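You operate a simulated robot arm through the tools that you are given. There is no shell and no other tool. Be economical: measure what you need, move in short steps, check, and stop when the job is done.

You are at the controls of a simulated two-armed robot. One attempt, no reset.

JOB
Shut the foam unit down: water valve shut, line vented, foam lever to rinse.
Fine: then lay the yellow lance back on its rest.

The check looks at the end state, three seconds after you hand in, the way a careful person would. Anything else that was tipped, shoved, dropped, spilled or broken makes it a failure.

ROBOT AND FRAMES
Two 7-joint arms with two-finger parallel grippers on one trunk, on a base that drives. Base frame: it is fixed to the floor where the robot stands at the start and does not move with it; the origin is under the middle of the robot, x ahead of it, y to its left, z up. Lengths are in mm, angles in rad, forces in N, time in s.
The left shoulder is at the start at [22, 174, 1537], the right one opposite. With the tool pointing down near the work surface each hand reaches from about 100 to 440 mm from the robot's upright axis, wherever it stands, measured 20 degrees to its own side. Places, roughly: foam lever [700, -200, 1300]; station water valve [800, 0, 1300]; yellow lance (5x4x35 cm) [300, 600, 1000]. Payload 3.6 kg a hand.
The tool frame of a hand sits at the grasp point between the pads (the TCP): z along the fingers, y along the line on which they close. The tips reach 30 mm beyond it. The gripper opens to 110 mm. The fingers are 20 mm wide and 10 mm thick; the gripper's body (48 by 112 mm) begins 55 mm behind the TCP.
Orientation is that of the tool frame in the base frame, as [roll, pitch, yaw] about the fixed x, y, z axes, in that order (R = Rz(yaw) Ry(pitch) Rx(roll)). With the fingers straight down and closing along the base's y, the tool's x points along the base's -x, its y along +y and its z along -z.

CONTROLS
- The arms move only by the tool step_arm. It takes "left_rows", "right_rows" or both (then of equal length, played together; a hand with none holds still); each is a list of rows, each an object (a shift or turn left out is 0, a gripper value left out holds the last) with "angular": the turn, a rotation vector about the base's x, y, z in units of 120 degrees (1.0 is 120 degrees), a list of three; "dp": the shift along the base's x, y, z in units of 400 mm (1.0 is 400 mm), a list of three; "gripper": the opening, from 0 (shut) to 1 (fully open). In form: [{"angular": [wx, wy, wz], "dp": [tx, ty, tz], "gripper": gripper}, ...]. A call has 1 to 10 rows; each row is the pose to reach, as a shift and turn from the pose commanded when the call began. A call with a number of a shift or a turn outside -1 to 1 is refused whole. Each row takes 0.2 s and may step no farther than 50 mm and 0.15 rad from the row before; otherwise, or with a gripper value out of range, the whole call is refused. Where a pose cannot be reached the arm comes as near as it can. A force on the tool above 40 N (or 10 N above the force at the start of the call, whichever is more), or a blocked arm, ends the call early, and 0.2 s more pass. The fingers move at their own pace (about 153 mm/s each) and stop on an object; they squeeze with about 30 N. The grip force told is the motor's: it shows also when the fingers shut on nothing. Time passes only in rows, and 0.2 s behind the last, so rows that repeat a pose let the fingers close. The reply holds the time, the measured pose of the TCP, the force on the tool along the base axes, the opening and the grip force, in the units named above and with some noise, with the torque about the TCP (base axes, N m) and any sound that the robot's microphone picked up.
- Cameras (640 x 400 px; columns grow to the right, rows downward): "scene" is now at [98.2, -1.4, 1704.7]; the picture's right is [-0.01, -1.00, -0.00], its down [-0.63, 0.01, -0.78] and it looks along [0.78, -0.01, -0.63] (base axes); focal length 214 px, centre (320, 200). "left" rides on the left gripper at [73, -17, -103] in its tool frame; the picture's right is [0.23, 0.97, 0.00], its down [-0.76, 0.18, -0.62] and it looks along [-0.61, 0.14, 0.78] (tool axes); focal length 222 px, centre (320, 200). "right" rides on the right gripper at [72, 17, -103] in its tool frame; the picture's right is [-0.23, 0.97, 0.00], its down [-0.76, -0.18, -0.62] and it looks along [-0.61, -0.14, 0.78] (tool axes); focal length 222 px, centre (320, 200). There is no depth. A picture from a camera that has moved, and an enlarged one, comes with that camera's place and axes in the base frame and with its lens.
- get_image(camera): a new picture of that camera. The clock stands still meanwhile.
- raise_lower(by): slides the trunk up (or, below 0, down) by that many mm; the arms and the scene camera ride with it, the base frame stays. It gives what a move gives, with no picture.
- steer(legs): drives the robot by 1 to 6 legs, each [ahead, left, turn to the left] in mm, mm and rad, along the robot's own axes; the way and the turn of a leg run together, so that a leg with both is an arc; at most 1500 mm and 3.142 rad a leg. The arms and the cameras ride along, it lands a little off, and it stops where it bumps. It gives what a move gives.
- turn_head(pan, tilt): turns the head with the scene camera to pan (to the left, within 1.501 rad either way) and tilt (down, from -0.506 to 1.204), counted from straight ahead of the robot. It gives what a move gives.
- enlarge(camera, box): a new picture of the part [left, top, right, bottom] of that camera's present view, enlarged. The clock stands still meanwhile.
- job_done(): hands the job in; it is judged then, once.

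Go step by step. Nothing tells you exact positions but the pictures and the camera data: compare them with the known pose of the tool, close in by small moves and look again before you grip or let go. The budget is 120 turns and 88 pictures, counting those below and the enlarged ones. Unless the task says otherwise, let go and move clear before handing in, and close with one line.

The tools are called after "Call:" by a JSON object that holds its "op" and its "data". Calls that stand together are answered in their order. step_arm: Moves the arms, as the interface text tells. Its arguments: {"type":"object","properties":{"left_rows":{"type":"array","items":{"type":"object","properties":{"angular":{"type":"array","items":{"type":"number"}},"dp":{"type":"array","items":{"type":"number"}},"gripper":{"type":"number"}}}},"right_rows":{"type":"array","items":{"type":"object","properties":{"angular":{"type":"array","items":{"type":"number"}},"dp":{"type":"array","items":{"type":"number"}},"gripper":{"type":"number"}}}}},"required":[]} The other tools are called the same way: raise_lower (by) slides the trunk up or down; steer (legs) drives the base; turn_head (pan, tilt) turns the head that bears the scene camera; get_image (camera) takes a picture; enlarge (camera, box) takes an enlarged picture of a part of a camera's view; job_done () hands the job in.

At the start:

```text
clock: 0.0
left_eef_pos: [343.6, 62.2, 1485.9]
left_ee_rot: [-3.138, -0.003, -3.139]
left_contact_force: [-0.6, -0.2, 0.0]
left_ft_torque: [0.01, 0.01, -0.03]
left_finger_gap: 109.8
left_finger_force: 0.0
right_eef_pos: [412.4, -392.9, 1508.9]
right_ee_rot: [3.141, 0.002, 3.139]
right_contact_force: [1.2, -0.2, 0.2]
right_ft_torque: [0.02, -0.04, -0.02]
right_finger_gap: 110.0
right_finger_force: 0.1
trunk travel left (down, up): [-650.0, 113.0]
robot x, y, heading: [-0.9, -0.0, 0.004]
head pan, tilt: [-0.012, 0.681]
```

scene: 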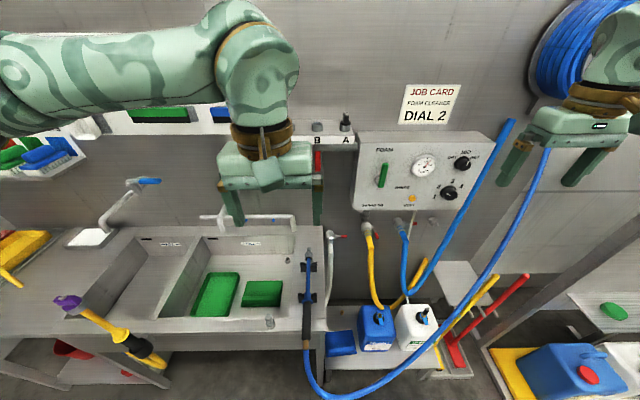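
right: 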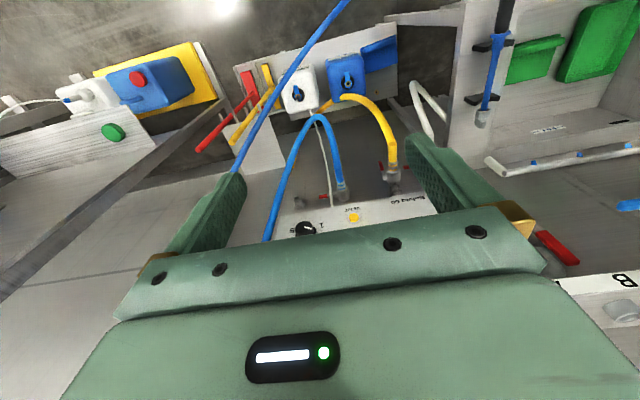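
left: 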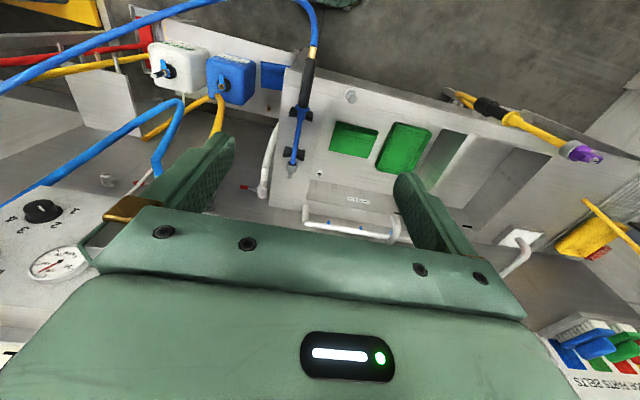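

I see a foam panel ahead with a gauge, a green lever and knobs, two valves (A, B) on the wall, and a yellow lance at the left edge of the sink. I'll enlarge the key parts before moving anything.

Call:
{"op": "enlarge", "data": {"camera": "scene", "box": [340, 120, 500, 220]}}

Call:
{"op": "enlarge", "data": {"camera": "scene", "box": [290, 180, 450, 280]}}

Call:
{"op": "enlarge", "data": {"camera": "scene", "box": [0, 220, 240, 390]}}

Call:
{"op": "enlarge", "data": {"camera": "scene", "box": [200, 90, 360, 190]}}

```text
4.00 times, centred on (420, 170) of scene
camera zoom: at [98.2, -1.4, 1704.7], right [-0.01, -1.0, 0.0], down [-0.63, 0.01, -0.78], along [0.78, -0.01, -0.63], focal length 858 px, centre (-80, 320)
```

zoom: 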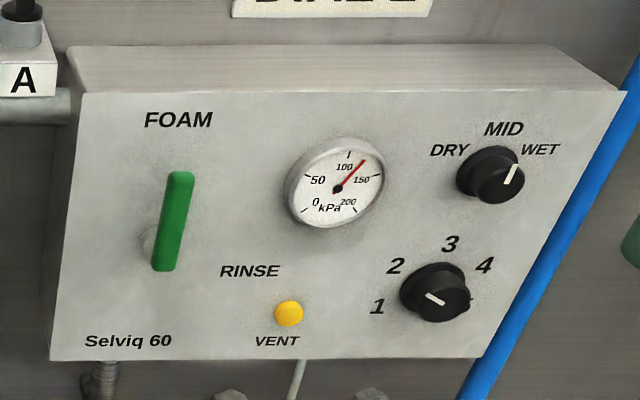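

```text
4.00 times, centred on (370, 230) of scene
camera zoom: at [98.2, -1.4, 1704.7], right [-0.01, -1.0, 0.0], down [-0.63, 0.01, -0.78], along [0.78, -0.01, -0.63], focal length 858 px, centre (120, 80)
```

zoom: 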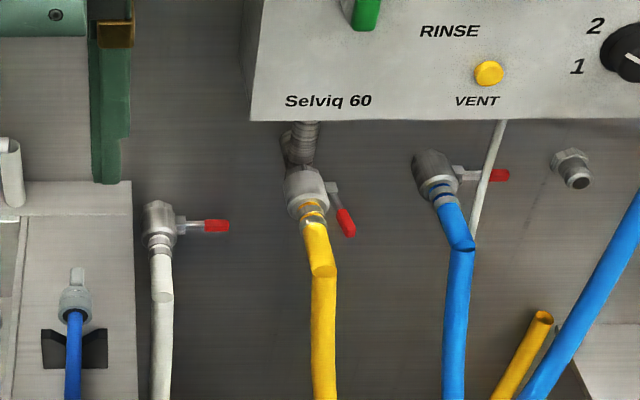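

```text
2.35 times, centred on (120, 305) of scene
camera zoom: at [98.2, -1.4, 1704.7], right [-0.01, -1.0, 0.0], down [-0.63, 0.01, -0.78], along [0.78, -0.01, -0.63], focal length 505 px, centre (791, -47)
```

zoom: 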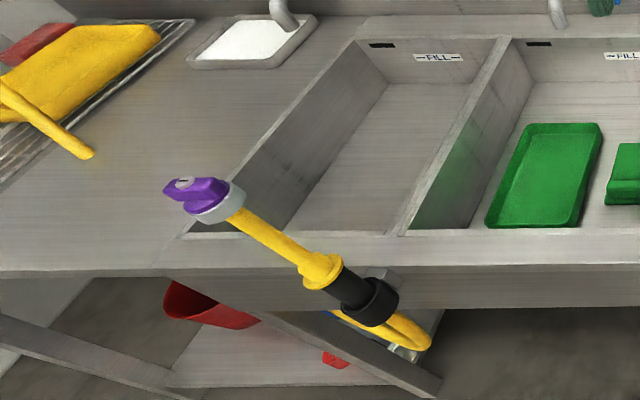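

```text
4.00 times, centred on (280, 140) of scene
camera zoom: at [98.2, -1.4, 1704.7], right [-0.01, -1.0, 0.0], down [-0.63, 0.01, -0.78], along [0.78, -0.01, -0.63], focal length 858 px, centre (480, 440)
```

zoom: 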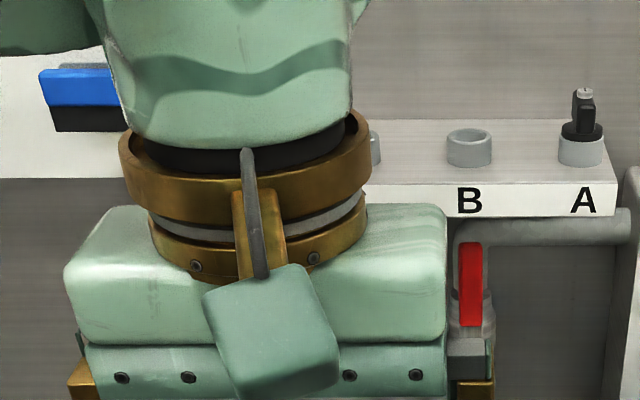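

The station valve's red handle is partly behind the left hand. I'll look around with the head for the lance's rest and the hoses.

Call:
{"op": "turn_head", "data": {"pan": 0.8, "tilt": 0.85}}

Call:
{"op": "get_image", "data": {"camera": "scene"}}

Call:
{"op": "turn_head", "data": {"pan": -0.7, "tilt": 0.85}}

Call:
{"op": "get_image", "data": {"camera": "scene"}}

```text
clock: 1.1
left_eef_pos: [342.8, 62.7, 1486.7]
left_ee_rot: [-3.14, -0.003, -3.14]
left_contact_force: [0.5, 0.6, 0.2]
left_ft_torque: [-0.02, -0.02, -0.01]
left_finger_gap: 110.0
left_finger_force: 0.0
right_eef_pos: [413.0, -393.1, 1508.0]
right_ee_rot: [-3.141, 0.003, 3.14]
right_contact_force: [0.0, 0.0, -0.1]
right_ft_torque: [0.01, 0.02, -0.02]
right_finger_gap: 110.0
right_finger_force: 0.1
trunk travel left (down, up): [-650.0, 113.0]
robot x, y, heading: [2.1, 1.2, 0.001]
head pan, tilt: [0.799, 0.85]
```

```text
80 pictures are left
camera scene: at [67.1, 55.7, 1690.8], right [0.72, -0.7, 0.0], down [-0.52, -0.54, -0.66], along [0.46, 0.47, -0.75], focal length 214 px, centre (320, 200)
```

scene: 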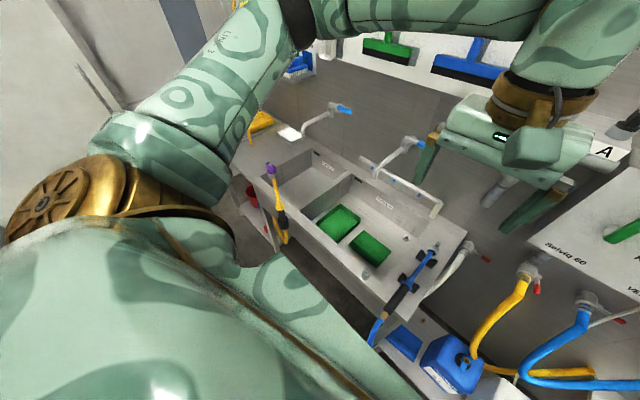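

```text
clock: 2.7
left_eef_pos: [343.1, 60.6, 1486.1]
left_ee_rot: [-3.14, -0.001, -3.139]
left_contact_force: [0.2, 0.2, 0.1]
left_ft_torque: [0.03, -0.02, 0.01]
left_finger_gap: 109.8
left_finger_force: 0.1
right_eef_pos: [413.0, -394.6, 1509.3]
right_ee_rot: [-3.141, 0.003, 3.14]
right_contact_force: [0.6, -1.3, -0.9]
right_ft_torque: [-0.01, -0.03, -0.01]
right_finger_gap: 110.0
right_finger_force: 0.0
trunk travel left (down, up): [-650.0, 113.0]
robot x, y, heading: [-0.3, -2.0, -0.001]
head pan, tilt: [-0.7, 0.85]
```

```text
79 pictures are left
camera scene: at [72.3, -50.6, 1690.8], right [-0.64, -0.77, 0.0], down [-0.58, 0.48, -0.66], along [0.5, -0.42, -0.75], focal length 214 px, centre (320, 200)
```

scene: 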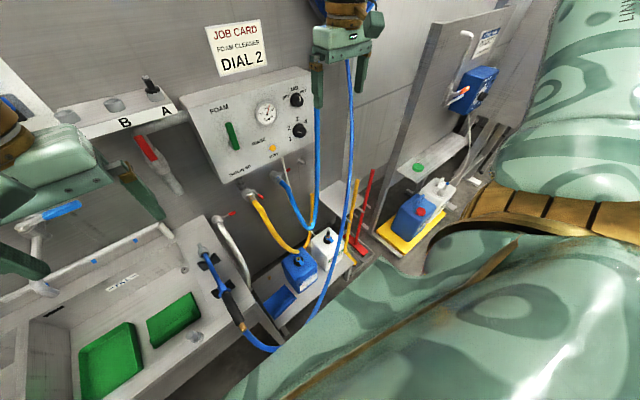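

The red-handled station valve sits below the A/B rack. I'll move the left hand aside to the left and look again head on.

Call:
{"op": "step_arm", "data": {"left_rows": [{"dp": [-0.05, 0.1, 0]}, {"dp": [-0.1, 0.2, 0]}, {"dp": [-0.15, 0.3, 0]}, {"dp": [-0.15, 0.42, 0]}, {"dp": [-0.15, 0.54, 0]}, {"dp": [-0.15, 0.66, 0]}]}}

Call:
{"op": "turn_head", "data": {"pan": 0.0, "tilt": 0.5}}

Call:
{"op": "get_image", "data": {"camera": "scene"}}

Call:
{"op": "enlarge", "data": {"camera": "scene", "box": [270, 140, 430, 240]}}

Call:
{"op": "get_image", "data": {"camera": "left"}}

```text
clock: 4.1
left_eef_pos: [280.8, 329.0, 1487.4]
left_ee_rot: [-3.137, 0.001, -3.139]
left_contact_force: [-0.5, -0.6, 0.1]
left_ft_torque: [-0.03, 0.01, 0.0]
left_finger_gap: 109.9
left_finger_force: 0.1
right_eef_pos: [410.8, -391.9, 1509.4]
right_ee_rot: [-3.141, 0.001, 3.14]
right_contact_force: [0.2, 0.3, 0.0]
right_ft_torque: [0.0, 0.0, 0.03]
right_finger_gap: 109.8
right_finger_force: 0.0
trunk travel left (down, up): [-650.0, 113.0]
robot x, y, heading: [-2.9, 2.1, 0.003]
head pan, tilt: [-0.7, 0.85]
```

```text
clock: 5.2
left_eef_pos: [282.6, 325.4, 1487.6]
left_ee_rot: [-3.14, -0.002, -3.139]
left_contact_force: [-0.2, 0.0, -0.9]
left_ft_torque: [0.05, -0.02, 0.0]
left_finger_gap: 110.1
left_finger_force: 0.1
right_eef_pos: [412.4, -393.2, 1509.7]
right_ee_rot: [-3.141, 0.002, 3.14]
right_contact_force: [0.7, -0.3, -0.6]
right_ft_torque: [0.0, 0.02, -0.01]
right_finger_gap: 109.8
right_finger_force: 0.0
trunk travel left (down, up): [-650.0, 113.0]
robot x, y, heading: [1.4, 0.6, 0.003]
head pan, tilt: [0.0, 0.499]
```

```text
78 pictures are left
camera scene: at [103.2, 0.0, 1720.7], right [0.0, -1.0, 0.0], down [-0.48, 0.0, -0.88], along [0.88, 0.0, -0.48], focal length 214 px, centre (320, 200)
```

scene: 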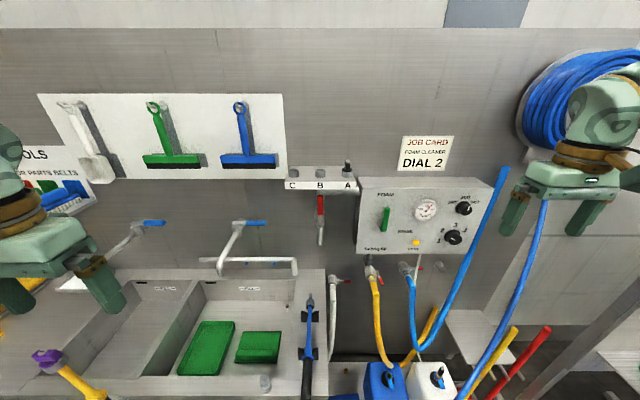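

```text
4.00 times, centred on (350, 190) of scene
camera zoom: at [103.2, 0.0, 1720.7], right [0.0, -1.0, 0.0], down [-0.48, 0.0, -0.88], along [0.88, 0.0, -0.48], focal length 858 px, centre (200, 240)
```

zoom: 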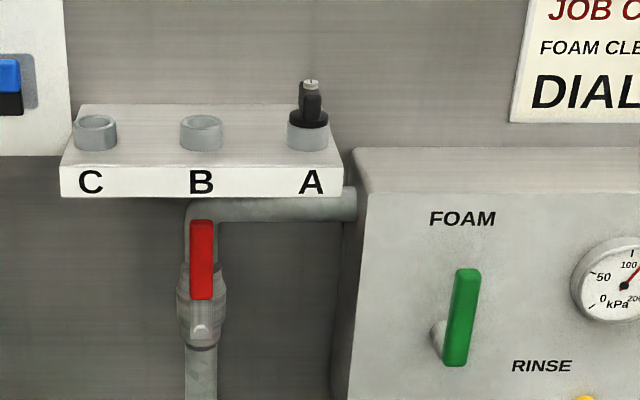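

```text
76 pictures are left
camera left: at [211.9, 308.8, 1590.1], right [-0.23, 0.97, 0.0], down [0.76, 0.18, 0.62], along [0.61, 0.14, -0.78], focal length 222 px, centre (320, 200)
```

left: 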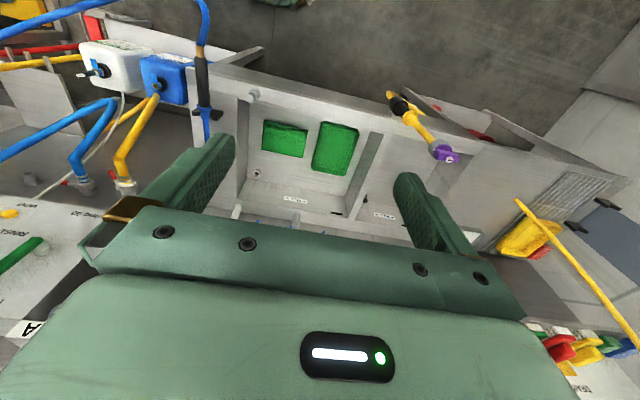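

The valve handle works out at about [785, 0, 1325] and vertical, so in line with the pipe and open. The vent button is near [776, -380, 1160]. I need to know how far I can drive, so I'll look down at the floor in front of the base.

Call:
{"op": "turn_head", "data": {"pan": 0.0, "tilt": 1.2}}

Call:
{"op": "get_image", "data": {"camera": "scene"}}

Call:
{"op": "enlarge", "data": {"camera": "left", "box": [480, 130, 640, 230]}}

```text
clock: 6.3
left_eef_pos: [282.9, 325.6, 1487.3]
left_ee_rot: [-3.139, -0.002, -3.138]
left_contact_force: [0.3, 1.0, -0.6]
left_ft_torque: [0.02, 0.0, 0.0]
left_finger_gap: 109.9
left_finger_force: 0.1
right_eef_pos: [413.0, -392.9, 1509.0]
right_ee_rot: [-3.141, 0.001, 3.14]
right_contact_force: [-0.8, 0.2, -1.2]
right_ft_torque: [-0.01, 0.03, -0.04]
right_finger_gap: 110.2
right_finger_force: 0.1
trunk travel left (down, up): [-650.0, 113.0]
robot x, y, heading: [2.3, -2.7, 0.001]
head pan, tilt: [0.0, 1.201]
```

```text
75 pictures are left
camera scene: at [68.4, -0.1, 1667.1], right [0.0, -1.0, 0.0], down [-0.93, 0.0, -0.36], along [0.36, 0.0, -0.93], focal length 214 px, centre (320, 200)
```

scene: 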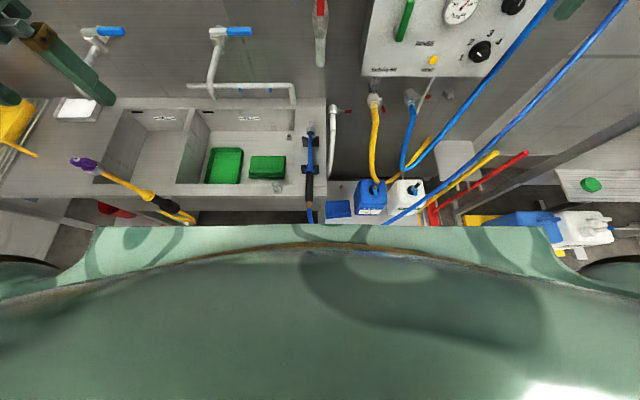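

```text
4.00 times, centred on (560, 180) of left
camera zoom: at [212.1, 308.6, 1590.1], right [-0.23, 0.97, 0.0], down [0.76, 0.18, 0.62], along [0.61, 0.14, -0.78], focal length 888 px, centre (-640, 280)
```

zoom: 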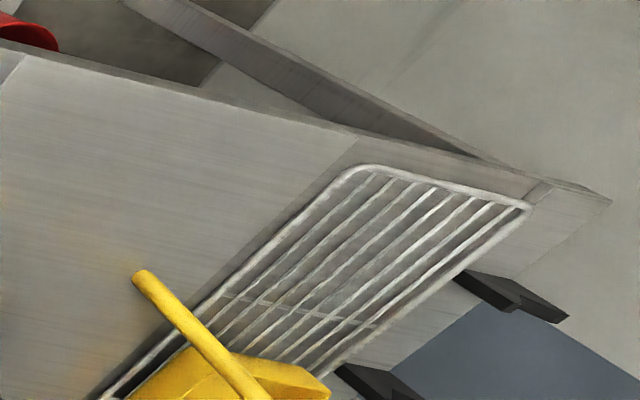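

Two black V-brackets at the left end of the bench match the blue lance's rest, so I take them to be the yellow lance's rest, near [500–640, 1555, 900]. I'll lower the trunk and drive in 100 mm toward the valve.

Call:
{"op": "raise_lower", "data": {"by": -130}}

Call:
{"op": "steer", "data": {"legs": [[100, 0, 0]]}}

Call:
{"op": "turn_head", "data": {"pan": 0.0, "tilt": 0.35}}

Call:
{"op": "get_image", "data": {"camera": "scene"}}

Call:
{"op": "enlarge", "data": {"camera": "scene", "box": [290, 130, 450, 230]}}

```text
clock: 7.9
left_eef_pos: [283.7, 326.0, 1356.4]
left_ee_rot: [-3.139, 0.001, -3.141]
left_contact_force: [-0.7, -0.2, -0.8]
left_ft_torque: [-0.01, 0.01, -0.02]
left_finger_gap: 109.9
left_finger_force: 0.1
right_eef_pos: [412.3, -392.7, 1380.2]
right_ee_rot: [3.142, 0.003, 3.14]
right_contact_force: [0.9, -1.5, 0.1]
right_ft_torque: [0.0, 0.01, 0.02]
right_finger_gap: 109.8
right_finger_force: 0.0
trunk travel left (down, up): [-520.0, 243.0]
robot x, y, heading: [0.8, -1.2, 0.001]
head pan, tilt: [0.0, 1.201]
```

```text
clock: 9.0
left_eef_pos: [383.4, 326.2, 1356.9]
left_ee_rot: [-3.14, -0.002, -3.135]
left_contact_force: [0.7, 1.0, 0.0]
left_ft_torque: [0.02, 0.04, 0.02]
left_finger_gap: 110.0
left_finger_force: 0.1
right_eef_pos: [514.4, -391.2, 1378.3]
right_ee_rot: [3.141, 0.0, -3.141]
right_contact_force: [0.5, -0.3, -0.1]
right_ft_torque: [0.0, -0.01, -0.02]
right_finger_gap: 110.2
right_finger_force: 0.1
trunk travel left (down, up): [-520.0, 243.0]
robot x, y, heading: [99.7, -1.4, 0.0]
head pan, tilt: [0.0, 1.201]
```

```text
clock: 10.2
left_eef_pos: [382.7, 325.9, 1355.2]
left_ee_rot: [-3.141, -0.002, -3.135]
left_contact_force: [-0.2, -1.6, 0.3]
left_ft_torque: [0.01, -0.03, 0.01]
left_finger_gap: 109.8
left_finger_force: 0.0
right_eef_pos: [514.3, -392.5, 1378.1]
right_ee_rot: [-3.141, -0.001, -3.141]
right_contact_force: [-0.9, -0.2, 0.2]
right_ft_torque: [-0.04, 0.0, -0.06]
right_finger_gap: 109.9
right_finger_force: 0.1
trunk travel left (down, up): [-520.0, 243.0]
robot x, y, heading: [99.7, 2.4, 0.001]
head pan, tilt: [0.0, 0.351]
```

```text
73 pictures are left
camera scene: at [215.4, 0.3, 1603.9], right [0.0, -1.0, 0.0], down [-0.34, 0.0, -0.94], along [0.94, 0.0, -0.34], focal length 214 px, centre (320, 200)
```

scene: 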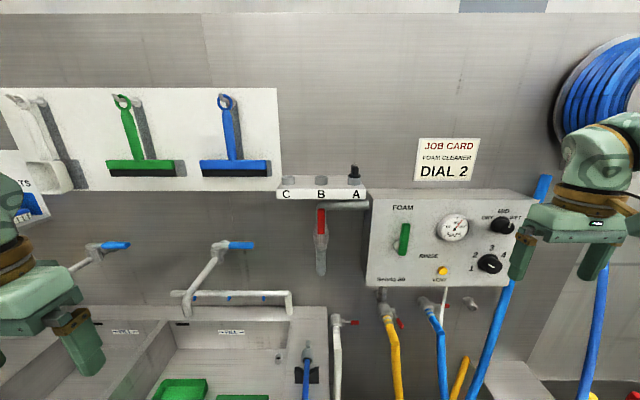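

```text
4.00 times, centred on (370, 180) of scene
camera zoom: at [215.4, 0.3, 1603.9], right [0.0, -1.0, 0.0], down [-0.34, 0.0, -0.94], along [0.94, 0.0, -0.34], focal length 858 px, centre (120, 280)
```

zoom: 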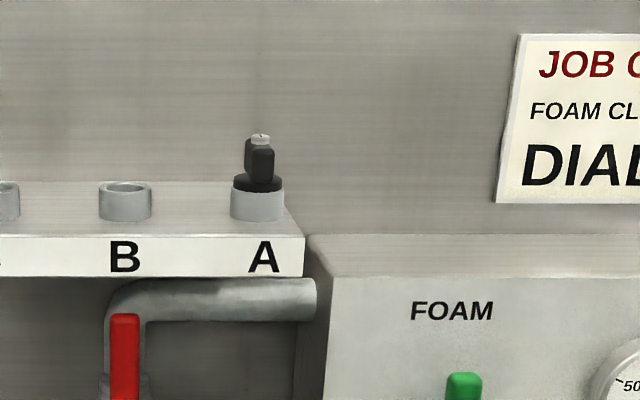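

I triangulate the foam lever at about [700, -217, 1320] and the valve handle at about [775, -3, 1330]. I'll swing the left hand to point forward in front of the valve, with the fingers shut.

Call:
{"op": "step_arm", "data": {"left_rows": [{"angular": [0, -0.07, 0], "dp": [0.055, -0.05, 0], "gripper": 0}, {"angular": [0, -0.14, 0], "dp": [0.11, -0.1, 0]}, {"angular": [0, -0.21, 0], "dp": [0.165, -0.16, 0]}, {"angular": [0, -0.28, 0], "dp": [0.22, -0.22, 0]}, {"angular": [0, -0.35, 0], "dp": [0.275, -0.28, 0]}, {"angular": [0, -0.42, 0], "dp": [0.33, -0.35, 0]}, {"angular": [0, -0.49, 0], "dp": [0.385, -0.42, 0]}, {"angular": [0, -0.56, 0], "dp": [0.44, -0.49, 0]}, {"angular": [0, -0.63, 0], "dp": [0.5, -0.56, -0.03]}, {"angular": [0, -0.7, 0], "dp": [0.56, -0.62, -0.06]}]}}

Call:
{"op": "step_arm", "data": {"left_rows": [{"angular": [0, -0.05, 0], "dp": [0.05, -0.03, 0]}]}}

Call:
{"op": "get_image", "data": {"camera": "left"}}

Call:
{"op": "get_image", "data": {"camera": "scene"}}

```text
clock: 12.4
left_eef_pos: [590.1, 36.9, 1357.8]
left_ee_rot: [-3.102, 1.459, -3.092]
left_contact_force: [0.5, 0.4, -0.1]
left_ft_torque: [-0.01, 0.01, 0.01]
left_finger_gap: 0.0
left_finger_force: 30.0
left hand out of reach, approached as far as the arm can: row 9, 10
right_eef_pos: [515.6, -393.6, 1378.3]
right_ee_rot: [3.139, -0.001, -3.141]
right_contact_force: [0.2, 0.2, -0.4]
right_ft_torque: [0.01, 0.02, 0.01]
right_finger_gap: 110.0
right_finger_force: 0.1
trunk travel left (down, up): [-520.0, 243.0]
robot x, y, heading: [98.5, 6.0, 0.007]
head pan, tilt: [0.0, 0.351]
```

```text
clock: 12.8
left_eef_pos: [598.0, 4.7, 1370.9]
left_ee_rot: [-2.331, 1.567, -2.333]
left_contact_force: [-0.4, -0.6, -0.3]
left_ft_torque: [-0.01, -0.03, 0.03]
left_finger_gap: 0.0
left_finger_force: 30.4
left hand out of reach, approached as far as the arm can: row 1
right_eef_pos: [514.9, -394.8, 1377.7]
right_ee_rot: [3.139, -0.001, 3.141]
right_contact_force: [0.1, 0.1, -0.2]
right_ft_torque: [0.03, -0.02, 0.01]
right_finger_gap: 109.9
right_finger_force: 0.0
trunk travel left (down, up): [-520.0, 243.0]
robot x, y, heading: [97.0, 0.3, -0.004]
head pan, tilt: [0.0, 0.351]
```

```text
71 pictures are left
camera left: at [497.3, -12.5, 1297.8], right [0.0, 0.97, -0.23], down [-0.62, 0.18, 0.76], along [0.78, 0.14, 0.6], focal length 222 px, centre (320, 200)
```

left: 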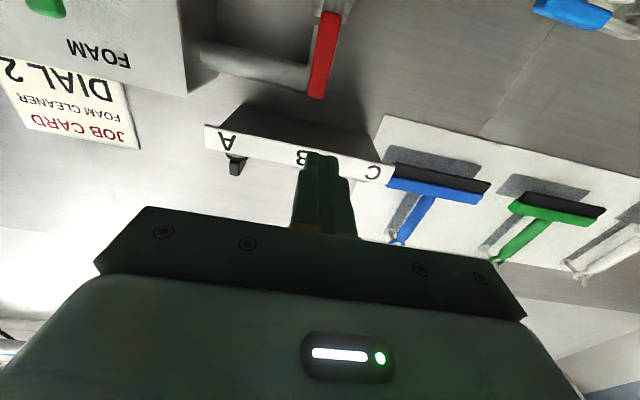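

```text
70 pictures are left
camera scene: at [215.7, -3.3, 1603.9], right [0.0, -1.0, 0.0], down [-0.34, 0.0, -0.94], along [0.94, 0.0, -0.34], focal length 214 px, centre (320, 200)
```

scene: 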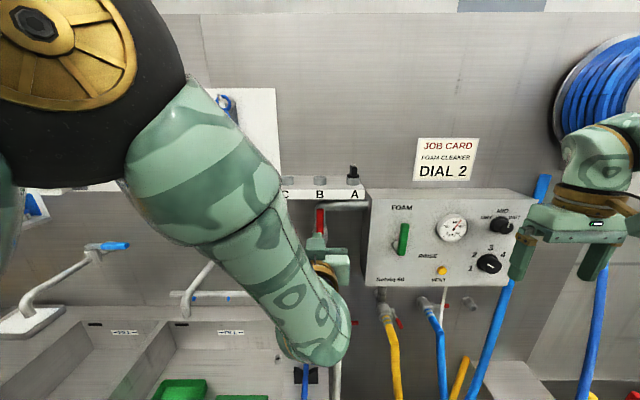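

The arm reaches only about 500 mm from the shoulder, so the base must go further in and to the right so the left shoulder faces the valve. I'll look down at the clearance near the shelf.

Call:
{"op": "turn_head", "data": {"pan": -0.6, "tilt": 1.2}}

Call:
{"op": "get_image", "data": {"camera": "scene"}}

Call:
{"op": "get_image", "data": {"camera": "right"}}

```text
clock: 13.9
left_eef_pos: [599.0, 8.5, 1370.2]
left_ee_rot: [-2.299, 1.565, -2.298]
left_contact_force: [0.9, 0.8, -0.4]
left_ft_torque: [0.02, -0.02, 0.0]
left_finger_gap: 0.0
left_finger_force: 29.9
right_eef_pos: [513.7, -392.9, 1379.0]
right_ee_rot: [-3.141, 0.002, 3.141]
right_contact_force: [-0.2, 0.7, 0.6]
right_ft_torque: [0.0, -0.04, -0.03]
right_finger_gap: 110.1
right_finger_force: 0.1
trunk travel left (down, up): [-520.0, 243.0]
robot x, y, heading: [104.2, -0.7, 0.002]
head pan, tilt: [-0.6, 1.201]
```

```text
69 pictures are left
camera scene: at [168.3, -32.0, 1536.7], right [-0.56, -0.83, 0.0], down [-0.77, 0.52, -0.36], along [0.3, -0.2, -0.93], focal length 214 px, centre (320, 200)
```

scene: 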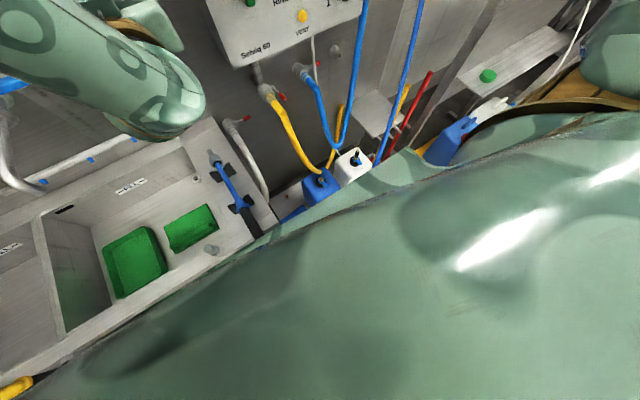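

```text
68 pictures are left
camera right: at [442.1, -375.9, 1481.9], right [0.23, 0.97, 0.0], down [0.76, -0.18, 0.62], along [0.61, -0.14, -0.78], focal length 222 px, centre (320, 200)
```

right: 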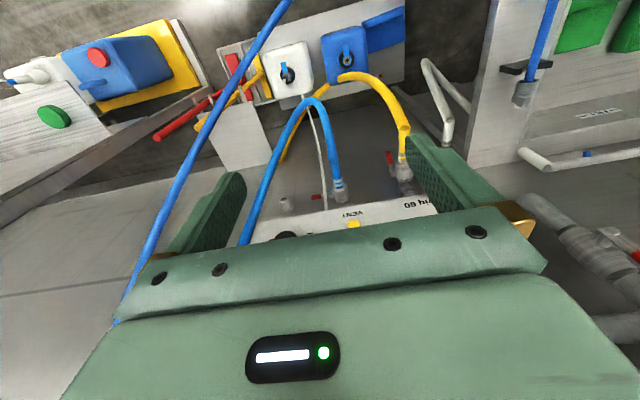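

By triangulation the reel hose runs from about [536, -570, 1087] to [299, -287, 668] and then loops low in front of the base. Before driving in I'll tilt the right hand backward so its camera sees the base front and the hose loop.

Call:
{"op": "step_arm", "data": {"right_rows": [{"angular": [0, 0.06, 0], "dp": [-0.07, 0.03, 0]}, {"angular": [0, 0.12, 0], "dp": [-0.14, 0.06, 0]}, {"angular": [0, 0.18, 0], "dp": [-0.2, 0.09, 0]}, {"angular": [0, 0.24, 0], "dp": [-0.25, 0.12, 0]}, {"angular": [0, 0.3, 0], "dp": [-0.27, 0.15, 0]}, {"angular": [0, 0.36, 0], "dp": [-0.27, 0.18, 0]}]}}

Call:
{"op": "get_image", "data": {"camera": "right"}}

```text
clock: 15.3
left_eef_pos: [600.8, 7.8, 1370.3]
left_ee_rot: [-2.308, 1.564, -2.305]
left_contact_force: [0.0, -0.3, 0.9]
left_ft_torque: [-0.01, 0.0, -0.01]
left_finger_gap: 0.0
left_finger_force: 29.2
right_eef_pos: [408.3, -320.4, 1378.7]
right_ee_rot: [3.14, -0.755, -3.141]
right_contact_force: [-0.8, -0.7, 0.6]
right_ft_torque: [-0.02, -0.02, 0.0]
right_finger_gap: 110.0
right_finger_force: 0.1
trunk travel left (down, up): [-520.0, 243.0]
robot x, y, heading: [100.2, -2.2, -0.003]
head pan, tilt: [-0.6, 1.201]
```

```text
67 pictures are left
camera right: at [426.1, -302.8, 1504.0], right [0.17, 0.97, -0.16], down [0.98, -0.18, -0.07], along [-0.09, -0.14, -0.99], focal length 222 px, centre (320, 200)
```

right: 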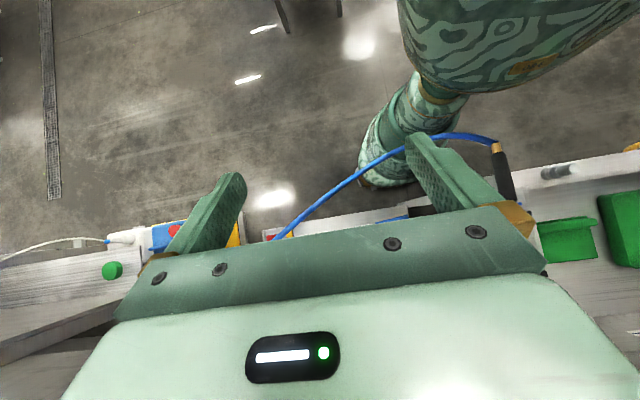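

The view shows a slim pedestal with the hose loop just in front of it, so driving forward would push the hose and could pull the blue lance. Turning on the spot by 90° to the right puts the left shoulder about 170 mm closer to the wall, so I'll do that.

Call:
{"op": "steer", "data": {"legs": [[0, 0, -0.785], [0, 0, -0.785]]}}

Call:
{"op": "turn_head", "data": {"pan": 1.45, "tilt": 0.4}}

Call:
{"op": "get_image", "data": {"camera": "scene"}}

```text
clock: 19.9
left_eef_pos: [100.5, -497.5, 1370.8]
left_ee_rot: [-2.174, 1.565, 2.524]
left_contact_force: [-0.7, -0.5, 0.2]
left_ft_torque: [0.03, -0.02, 0.03]
left_finger_gap: 0.0
left_finger_force: 29.7
right_eef_pos: [-224.4, -301.2, 1378.4]
right_ee_rot: [3.14, -0.753, 1.556]
right_contact_force: [-0.8, 0.6, 0.4]
right_ft_torque: [0.01, -0.01, 0.0]
right_finger_gap: 110.1
right_finger_force: 0.0
trunk travel left (down, up): [-520.0, 243.0]
robot x, y, heading: [102.0, -0.1, -1.585]
head pan, tilt: [-0.6, 1.201]
```

```text
clock: 21.9
left_eef_pos: [101.6, -497.4, 1371.1]
left_ee_rot: [-2.183, 1.566, 2.515]
left_contact_force: [0.2, -0.7, -0.5]
left_ft_torque: [0.03, -0.02, 0.01]
left_finger_gap: 0.0
left_finger_force: 30.6
right_eef_pos: [-224.3, -301.7, 1379.8]
right_ee_rot: [3.141, -0.752, 1.558]
right_contact_force: [0.8, -0.6, -0.6]
right_ft_torque: [-0.03, -0.01, 0.02]
right_finger_gap: 109.9
right_finger_force: 0.1
trunk travel left (down, up): [-520.0, 243.0]
robot x, y, heading: [99.7, 5.5, -1.584]
head pan, tilt: [1.45, 0.4]
```

```text
66 pictures are left
camera scene: at [192.4, -33.0, 1599.5], right [-0.13, -0.99, 0.0], down [-0.39, 0.05, -0.92], along [0.91, -0.12, -0.39], focal length 214 px, centre (320, 200)
```

scene: 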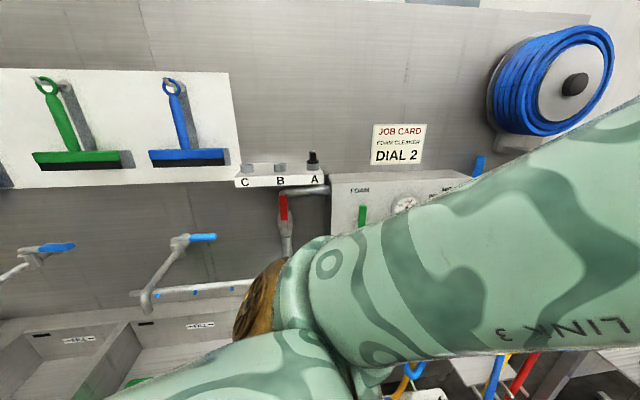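

The wall is now in good view. I'll swing the left hand around its shoulder toward the wall in an arc.

Call:
{"op": "step_arm", "data": {"left_rows": [{"dp": [0.11, -0.01, 0], "angular": [0, 0, 0.04]}, {"dp": [0.22, -0.01, 0], "angular": [0, 0, 0.08]}, {"dp": [0.327, 0.002, 0], "angular": [0, 0, 0.12]}, {"dp": [0.432, 0.022, 0], "angular": [0, 0, 0.16]}, {"dp": [0.532, 0.052, 0], "angular": [0, 0, 0.2]}, {"dp": [0.627, 0.09, 0], "angular": [0, 0, 0.24]}, {"dp": [0.715, 0.135, 0], "angular": [0, 0, 0.28]}, {"dp": [0.797, 0.187, 0], "angular": [0, 0, 0.32]}, {"dp": [0.872, 0.245, 0], "angular": [0, 0, 0.36]}, {"dp": [0.942, 0.31, 0], "angular": [0, 0, 0.4]}]}}

```text
clock: 24.1
left_eef_pos: [374.4, -378.3, 1408.0]
left_ee_rot: [-2.438, 1.563, 3.102]
left_contact_force: [0.6, -0.2, 0.4]
left_ft_torque: [0.01, 0.02, -0.01]
left_finger_gap: 0.2
left_finger_force: 29.9
left hand out of reach, approached as far as the arm can: row 1, 2, 3, 4, 5, 6, 7, 8, 9, 10
right_eef_pos: [-223.6, -301.2, 1380.3]
right_ee_rot: [-3.141, -0.752, 1.555]
right_contact_force: [0.0, 0.5, -0.7]
right_ft_torque: [0.0, 0.01, 0.02]
right_finger_gap: 109.9
right_finger_force: 0.0
trunk travel left (down, up): [-520.0, 243.0]
robot x, y, heading: [100.4, 0.6, -1.584]
head pan, tilt: [1.45, 0.4]
```

Call:
{"op": "step_arm", "data": {"left_rows": [{"dp": [0.05, 0.08, 0], "angular": [0, 0, 0.045]}, {"dp": [0.1, 0.16, 0], "angular": [0, 0, 0.09]}, {"dp": [0.15, 0.25, 0], "angular": [0, 0, 0.135]}, {"dp": [0.2, 0.34, 0], "angular": [0, 0, 0.18]}, {"dp": [0.25, 0.43, 0], "angular": [0, 0, 0.225]}, {"dp": [0.28, 0.53, 0], "angular": [0, 0, 0.27]}, {"dp": [0.3, 0.63, 0], "angular": [0, 0, 0.31]}, {"dp": [0.3, 0.73, 0], "angular": [0, 0, 0.35]}]}}

Call:
{"op": "get_image", "data": {"camera": "scene"}}

Call:
{"op": "get_image", "data": {"camera": "left"}}

```text
clock: 25.9
left_eef_pos: [408.2, -240.6, 1421.0]
left_ee_rot: [-2.016, 1.564, -2.027]
left_contact_force: [-0.3, 0.7, 1.0]
left_ft_torque: [0.01, 0.04, -0.02]
left_finger_gap: 0.0
left_finger_force: 30.6
left hand out of reach, approached as far as the arm can: row 1, 2, 3, 4, 5, 6, 7, 8
right_eef_pos: [-223.3, -300.5, 1379.4]
right_ee_rot: [3.139, -0.752, 1.555]
right_contact_force: [-0.7, 1.0, 0.3]
right_ft_torque: [0.02, -0.02, 0.05]
right_finger_gap: 110.2
right_finger_force: 0.0
trunk travel left (down, up): [-520.0, 243.0]
robot x, y, heading: [97.9, 0.9, -1.582]
head pan, tilt: [1.45, 0.4]
```

```text
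65 pictures are left
camera scene: at [192.3, -32.2, 1599.6], right [-0.13, -0.99, 0.0], down [-0.39, 0.05, -0.92], along [0.91, -0.12, -0.39], focal length 214 px, centre (320, 200)
```

scene: 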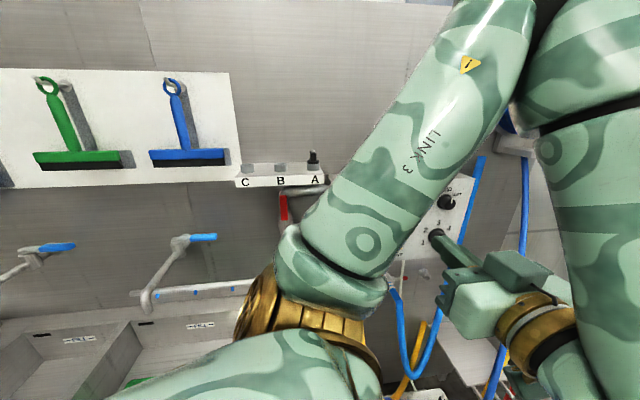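

```text
64 pictures are left
camera left: at [306.0, -257.6, 1348.6], right [0.01, 0.97, -0.23], down [-0.62, 0.19, 0.76], along [0.79, 0.14, 0.6], focal length 222 px, centre (320, 200)
```

left: 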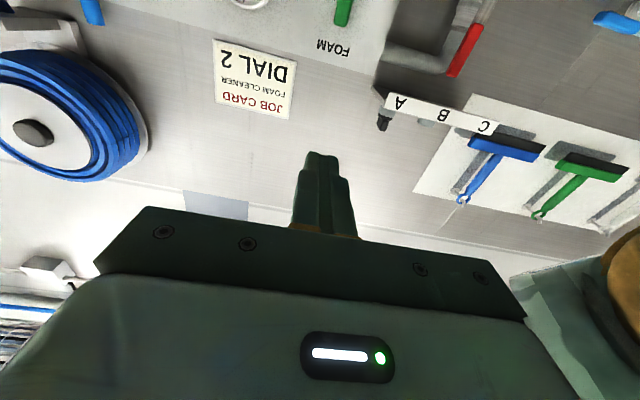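

The arm folded into an awkward elbow-high shape. I'll point the hand down while moving out toward the wall, a better-conditioned pose, and then tilt up.

Call:
{"op": "step_arm", "data": {"left_rows": [{"angular": [0, 0.07, 0]}, {"angular": [0, 0.14, 0], "dp": [0, 0.03, 0]}, {"angular": [0, 0.21, 0], "dp": [0, 0.06, 0]}, {"angular": [0, 0.28, 0], "dp": [0, 0.1, 0]}, {"angular": [0, 0.35, 0], "dp": [0, 0.14, 0]}, {"angular": [0, 0.42, 0], "dp": [0, 0.18, 0]}, {"angular": [0, 0.49, 0], "dp": [0, 0.22, 0]}, {"angular": [0, 0.56, 0], "dp": [0, 0.26, 0]}, {"angular": [0, 0.63, 0], "dp": [0, 0.3, 0]}, {"angular": [0, 0.7, 0], "dp": [0, 0.34, 0]}]}}

Call:
{"op": "get_image", "data": {"camera": "scene"}}

```text
clock: 28.1
left_eef_pos: [415.8, -126.5, 1435.0]
left_ee_rot: [-3.129, 0.098, -3.137]
left_contact_force: [0.9, 0.5, -0.4]
left_ft_torque: [0.0, 0.0, 0.0]
left_finger_gap: 0.0
left_finger_force: 30.1
left hand out of reach, approached as far as the arm can: row 2, 3, 4, 5, 6, 7, 8, 9, 10
right_eef_pos: [-221.9, -300.7, 1379.8]
right_ee_rot: [3.141, -0.753, 1.558]
right_contact_force: [0.7, -0.3, 0.1]
right_ft_torque: [-0.02, 0.02, 0.01]
right_finger_gap: 109.7
right_finger_force: 0.0
trunk travel left (down, up): [-520.0, 243.0]
robot x, y, heading: [98.6, 1.2, -1.584]
head pan, tilt: [1.45, 0.4]
```

```text
63 pictures are left
camera scene: at [194.0, -31.9, 1599.5], right [-0.13, -0.99, 0.0], down [-0.39, 0.05, -0.92], along [0.91, -0.12, -0.39], focal length 214 px, centre (320, 200)
```

scene: 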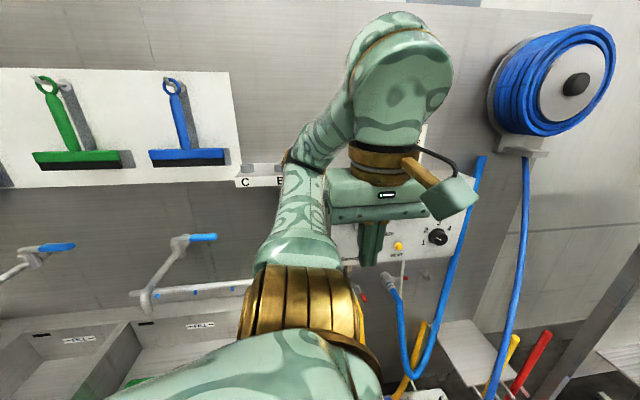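

Now the arm is in a sane pose. I'll tilt the hand up toward the wall while extending.

Call:
{"op": "step_arm", "data": {"left_rows": [{"angular": [0, -0.07, 0], "dp": [0.02, 0.03, 0]}, {"angular": [0, -0.14, 0], "dp": [0.04, 0.06, 0]}, {"angular": [0, -0.21, 0], "dp": [0.06, 0.09, 0]}, {"angular": [0, -0.28, 0], "dp": [0.09, 0.12, 0]}, {"angular": [0, -0.35, 0], "dp": [0.12, 0.15, 0]}, {"angular": [0, -0.42, 0], "dp": [0.15, 0.18, 0]}, {"angular": [0, -0.49, 0], "dp": [0.18, 0.18, 0]}, {"angular": [0, -0.56, 0], "dp": [0.21, 0.18, 0]}]}}

Call:
{"op": "get_image", "data": {"camera": "scene"}}

```text
clock: 29.9
left_eef_pos: [412.6, -216.9, 1466.0]
left_ee_rot: [-3.12, 1.276, -3.13]
left_contact_force: [0.6, -0.6, 0.3]
left_ft_torque: [0.02, -0.01, 0.04]
left_finger_gap: 0.0
left_finger_force: 29.7
left hand out of reach, approached as far as the arm can: row 1, 2, 3, 4, 5, 6, 7, 8
right_eef_pos: [-222.8, -302.1, 1378.8]
right_ee_rot: [3.141, -0.753, 1.557]
right_contact_force: [0.9, -0.5, -0.2]
right_ft_torque: [0.01, -0.03, -0.04]
right_finger_gap: 110.1
right_finger_force: 0.0
trunk travel left (down, up): [-520.0, 243.0]
robot x, y, heading: [102.2, -1.7, -1.583]
head pan, tilt: [1.45, 0.4]
```

```text
62 pictures are left
camera scene: at [194.7, -34.9, 1599.3], right [-0.13, -0.99, 0.0], down [-0.39, 0.05, -0.92], along [0.91, -0.12, -0.39], focal length 214 px, centre (320, 200)
```

scene: 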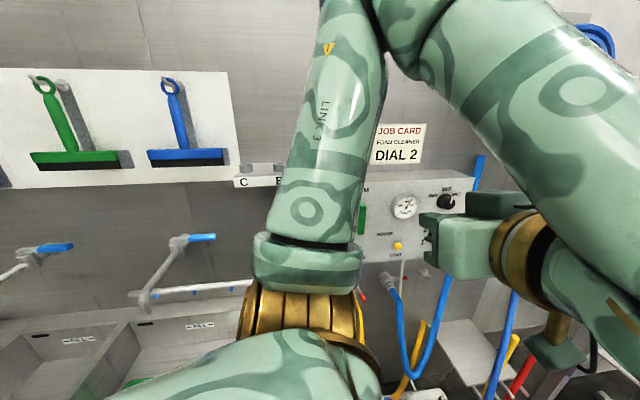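

Sideways pointing seems limited for this arm, so I'll return the hand to a natural downward pose and use a 45° heading instead.

Call:
{"op": "step_arm", "data": {"left_rows": [{"angular": [0, 0.07, 0], "dp": [0, -0.02, 0]}, {"angular": [0, 0.14, 0], "dp": [0, -0.04, 0]}, {"angular": [0, 0.21, 0], "dp": [0, -0.06, 0]}, {"angular": [0, 0.28, 0], "dp": [0, -0.08, 0]}, {"angular": [0, 0.35, 0], "dp": [0, -0.1, 0]}, {"angular": [0, 0.42, 0], "dp": [0, -0.12, 0]}, {"angular": [0, 0.49, 0], "dp": [0, -0.14, 0]}, {"angular": [0, 0.56, 0], "dp": [0, -0.16, 0]}, {"angular": [0, 0.6, 0], "dp": [0, -0.18, -0.05]}]}}

Call:
{"op": "step_arm", "data": {"left_rows": [{"angular": [0, 0, -0.07], "dp": [-0.05, -0.05, 0]}, {"angular": [0, 0, -0.14], "dp": [-0.1, -0.1, 0]}, {"angular": [0, 0, -0.21], "dp": [-0.15, -0.15, 0]}, {"angular": [0, 0, -0.28], "dp": [-0.2, -0.2, 0]}, {"angular": [0, 0, -0.35], "dp": [-0.2, -0.25, 0]}]}}

Call:
{"op": "get_image", "data": {"camera": "scene"}}

```text
clock: 31.9
left_eef_pos: [410.6, -285.0, 1442.9]
left_ee_rot: [-3.13, 0.017, -3.136]
left_contact_force: [0.9, -0.1, -0.2]
left_ft_torque: [0.02, 0.02, -0.02]
left_finger_gap: 0.0
left_finger_force: 30.1
right_eef_pos: [-222.7, -301.1, 1380.2]
right_ee_rot: [3.14, -0.754, 1.557]
right_contact_force: [0.3, 0.5, -0.6]
right_ft_torque: [-0.01, -0.02, 0.04]
right_finger_gap: 109.8
right_finger_force: 0.1
trunk travel left (down, up): [-520.0, 243.0]
robot x, y, heading: [102.2, 1.9, -1.58]
head pan, tilt: [1.45, 0.4]
```

```text
clock: 33.1
left_eef_pos: [333.0, -384.5, 1445.4]
left_ee_rot: [-3.13, 0.018, 2.412]
left_contact_force: [0.1, 0.1, 0.1]
left_ft_torque: [-0.04, 0.0, 0.04]
left_finger_gap: 0.0
left_finger_force: 30.1
right_eef_pos: [-223.5, -300.6, 1379.2]
right_ee_rot: [3.141, -0.754, 1.554]
right_contact_force: [-0.7, 0.5, -0.1]
right_ft_torque: [0.0, 0.0, -0.01]
right_finger_gap: 109.9
right_finger_force: 0.0
trunk travel left (down, up): [-520.0, 243.0]
robot x, y, heading: [95.9, -0.1, -1.583]
head pan, tilt: [1.45, 0.4]
```

```text
61 pictures are left
camera scene: at [193.1, -33.4, 1599.5], right [-0.13, -0.99, 0.0], down [-0.39, 0.05, -0.92], along [0.91, -0.12, -0.39], focal length 214 px, centre (320, 200)
```

scene: 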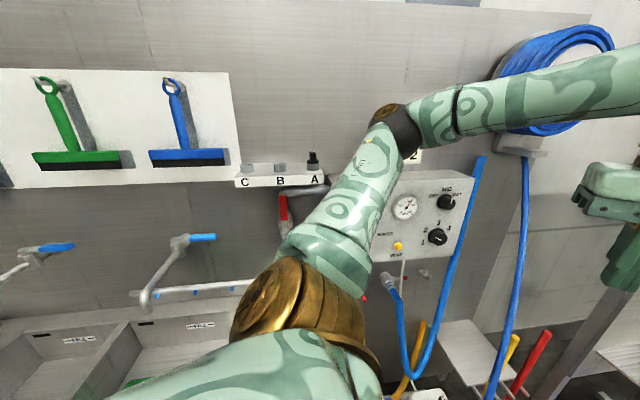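

Now commands are tracked exactly. I'll turn back to a −45° heading and slide slightly right, keeping off the hose loop.

Call:
{"op": "steer", "data": {"legs": [[0, 0, 0.785], [114, -69, 0]]}}

Call:
{"op": "turn_head", "data": {"pan": 0.75, "tilt": 0.4}}

Call:
{"op": "get_image", "data": {"camera": "scene"}}

Call:
{"op": "get_image", "data": {"camera": "right"}}

```text
clock: 36.5
left_eef_pos: [569.9, -234.7, 1446.8]
left_ee_rot: [-3.127, 0.018, -3.081]
left_contact_force: [0.4, 0.2, -0.2]
left_ft_torque: [-0.03, 0.03, 0.02]
left_finger_gap: 0.0
left_finger_force: 30.0
right_eef_pos: [119.9, -571.3, 1379.8]
right_ee_rot: [-3.141, -0.751, 2.349]
right_contact_force: [0.1, 0.0, 0.7]
right_ft_torque: [0.01, -0.04, -0.02]
right_finger_gap: 110.1
right_finger_force: 0.1
trunk travel left (down, up): [-520.0, 243.0]
robot x, y, heading: [131.2, -132.4, -0.79]
head pan, tilt: [1.45, 0.4]
```

```text
clock: 37.5
left_eef_pos: [570.2, -236.5, 1446.0]
left_ee_rot: [-3.129, 0.019, -3.08]
left_contact_force: [1.1, 0.1, 0.0]
left_ft_torque: [0.01, 0.03, -0.01]
left_finger_gap: 0.0
left_finger_force: 30.0
right_eef_pos: [119.9, -572.3, 1380.0]
right_ee_rot: [-3.141, -0.753, 2.349]
right_contact_force: [-1.2, 1.3, 0.0]
right_ft_torque: [-0.01, 0.03, 0.0]
right_finger_gap: 109.9
right_finger_force: 0.0
trunk travel left (down, up): [-520.0, 243.0]
robot x, y, heading: [134.5, -129.5, -0.79]
head pan, tilt: [0.75, 0.4]
```

```text
60 pictures are left
camera scene: at [241.3, -148.5, 1599.5], right [-0.04, -1.0, 0.0], down [-0.39, 0.02, -0.92], along [0.92, -0.04, -0.39], focal length 214 px, centre (320, 200)
```

scene: 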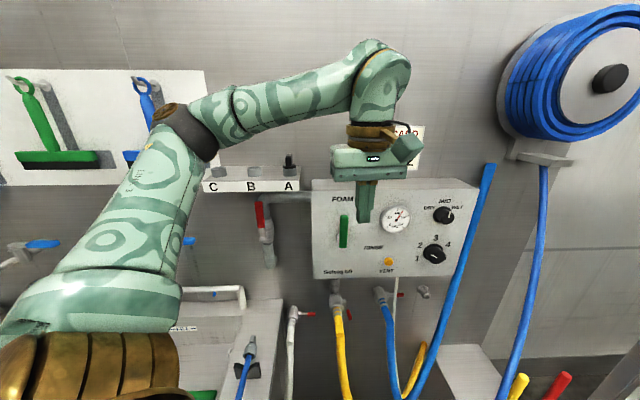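

```text
59 pictures are left
camera right: at [145.1, -573.4, 1504.5], right [0.81, 0.57, -0.15], down [0.56, -0.82, -0.07], along [-0.16, -0.03, -0.99], focal length 222 px, centre (320, 200)
```

right: 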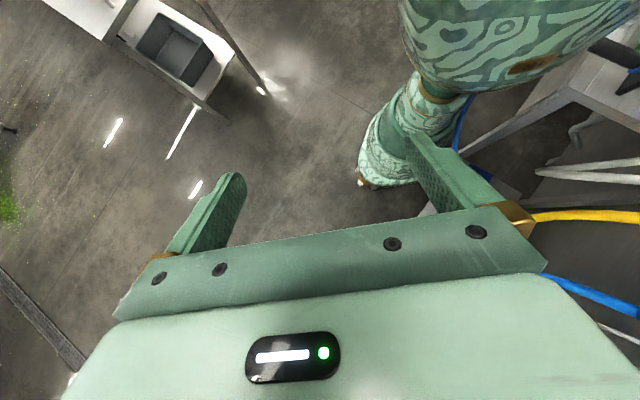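

The left arm is well placed now. I'll tilt the hand forward and bring it to the left of the red handle, short of the wall.

Call:
{"op": "step_arm", "data": {"left_rows": [{"angular": [0, -0.07, 0], "dp": [0, 0.08, 0]}, {"angular": [0, -0.14, 0], "dp": [0, 0.15, 0]}, {"angular": [0, -0.21, 0], "dp": [0, 0.22, -0.02]}, {"angular": [0, -0.28, 0], "dp": [0, 0.29, -0.05]}, {"angular": [0, -0.35, 0], "dp": [0.02, 0.36, -0.08]}, {"angular": [0, -0.42, 0], "dp": [0.05, 0.43, -0.11]}, {"angular": [0, -0.49, 0], "dp": [0.08, 0.5, -0.14]}, {"angular": [0, -0.56, 0], "dp": [0.11, 0.57, -0.17]}, {"angular": [0, -0.63, 0], "dp": [0.14, 0.64, -0.2]}, {"angular": [0, -0.7, 0], "dp": [0.17, 0.69, -0.22]}]}}

Call:
{"op": "get_image", "data": {"camera": "scene"}}

Call:
{"op": "get_image", "data": {"camera": "left"}}

```text
clock: 39.7
left_eef_pos: [629.1, -167.6, 1497.1]
left_ee_rot: [-2.553, 1.457, -2.558]
left_contact_force: [-0.2, 0.2, -0.1]
left_ft_torque: [0.0, -0.02, -0.01]
left_finger_gap: 0.0
left_finger_force: 29.6
left hand out of reach, approached as far as the arm can: row 5, 6, 7, 8, 9, 10
right_eef_pos: [119.3, -573.4, 1378.7]
right_ee_rot: [3.137, -0.752, 2.351]
right_contact_force: [-0.4, -0.3, 0.2]
right_ft_torque: [0.04, -0.01, -0.03]
right_finger_gap: 109.8
right_finger_force: 0.0
trunk travel left (down, up): [-520.0, 243.0]
robot x, y, heading: [132.6, -130.5, -0.792]
head pan, tilt: [0.75, 0.4]
```

```text
58 pictures are left
camera scene: at [240.0, -151.0, 1599.6], right [-0.04, -1.0, 0.0], down [-0.39, 0.02, -0.92], along [0.92, -0.04, -0.39], focal length 214 px, centre (320, 200)
```

scene: 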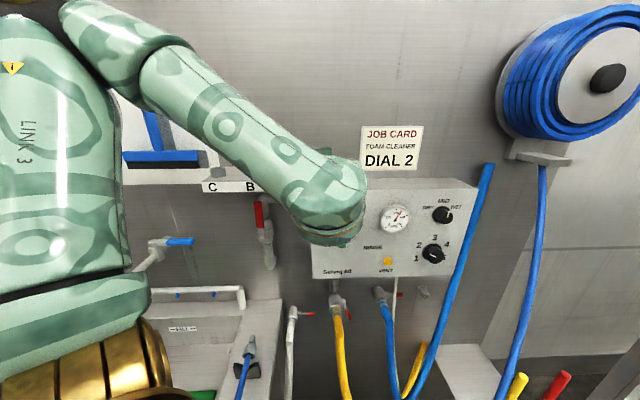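

```text
57 pictures are left
camera left: at [521.6, -188.7, 1435.1], right [-0.02, 0.96, -0.29], down [-0.55, 0.23, 0.8], along [0.84, 0.17, 0.52], focal length 222 px, centre (320, 200)
```

left: 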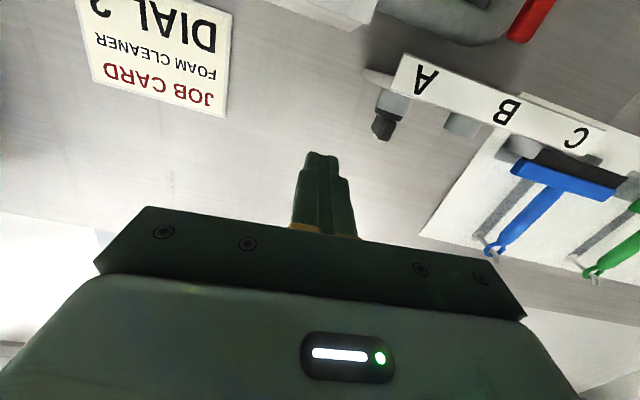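

Call:
{"op": "step_arm", "data": {"left_rows": [{"dp": [0.0, 0.08, -0.06]}, {"dp": [0.0, 0.16, -0.12]}, {"dp": [0.0, 0.24, -0.18]}, {"dp": [0.02, 0.32, -0.24]}, {"dp": [0.05, 0.4, -0.3]}, {"dp": [0.08, 0.48, -0.36]}]}}

Call:
{"op": "get_image", "data": {"camera": "scene"}}

```text
clock: 41.1
left_eef_pos: [628.8, -167.7, 1497.8]
left_ee_rot: [-2.508, 1.464, -2.519]
left_contact_force: [-0.8, -0.3, -0.6]
left_ft_torque: [0.01, -0.01, 0.02]
left_finger_gap: 0.0
left_finger_force: 30.1
left hand out of reach, approached as far as the arm can: row 1, 2, 3, 4, 5, 6
right_eef_pos: [120.6, -573.1, 1378.1]
right_ee_rot: [3.142, -0.754, 2.349]
right_contact_force: [-0.3, -0.5, 0.4]
right_ft_torque: [-0.03, 0.02, 0.0]
right_finger_gap: 110.2
right_finger_force: 0.1
trunk travel left (down, up): [-520.0, 243.0]
robot x, y, heading: [131.8, -131.0, -0.787]
head pan, tilt: [0.75, 0.4]
```

```text
56 pictures are left
camera scene: at [241.3, -148.7, 1599.5], right [-0.04, -1.0, 0.0], down [-0.39, 0.02, -0.92], along [0.92, -0.04, -0.39], focal length 214 px, centre (320, 200)
```

scene: 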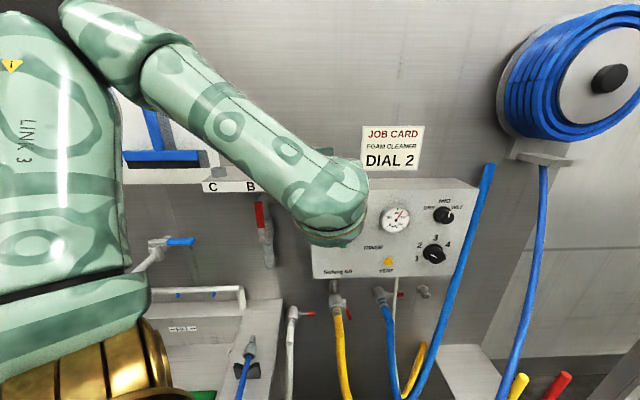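

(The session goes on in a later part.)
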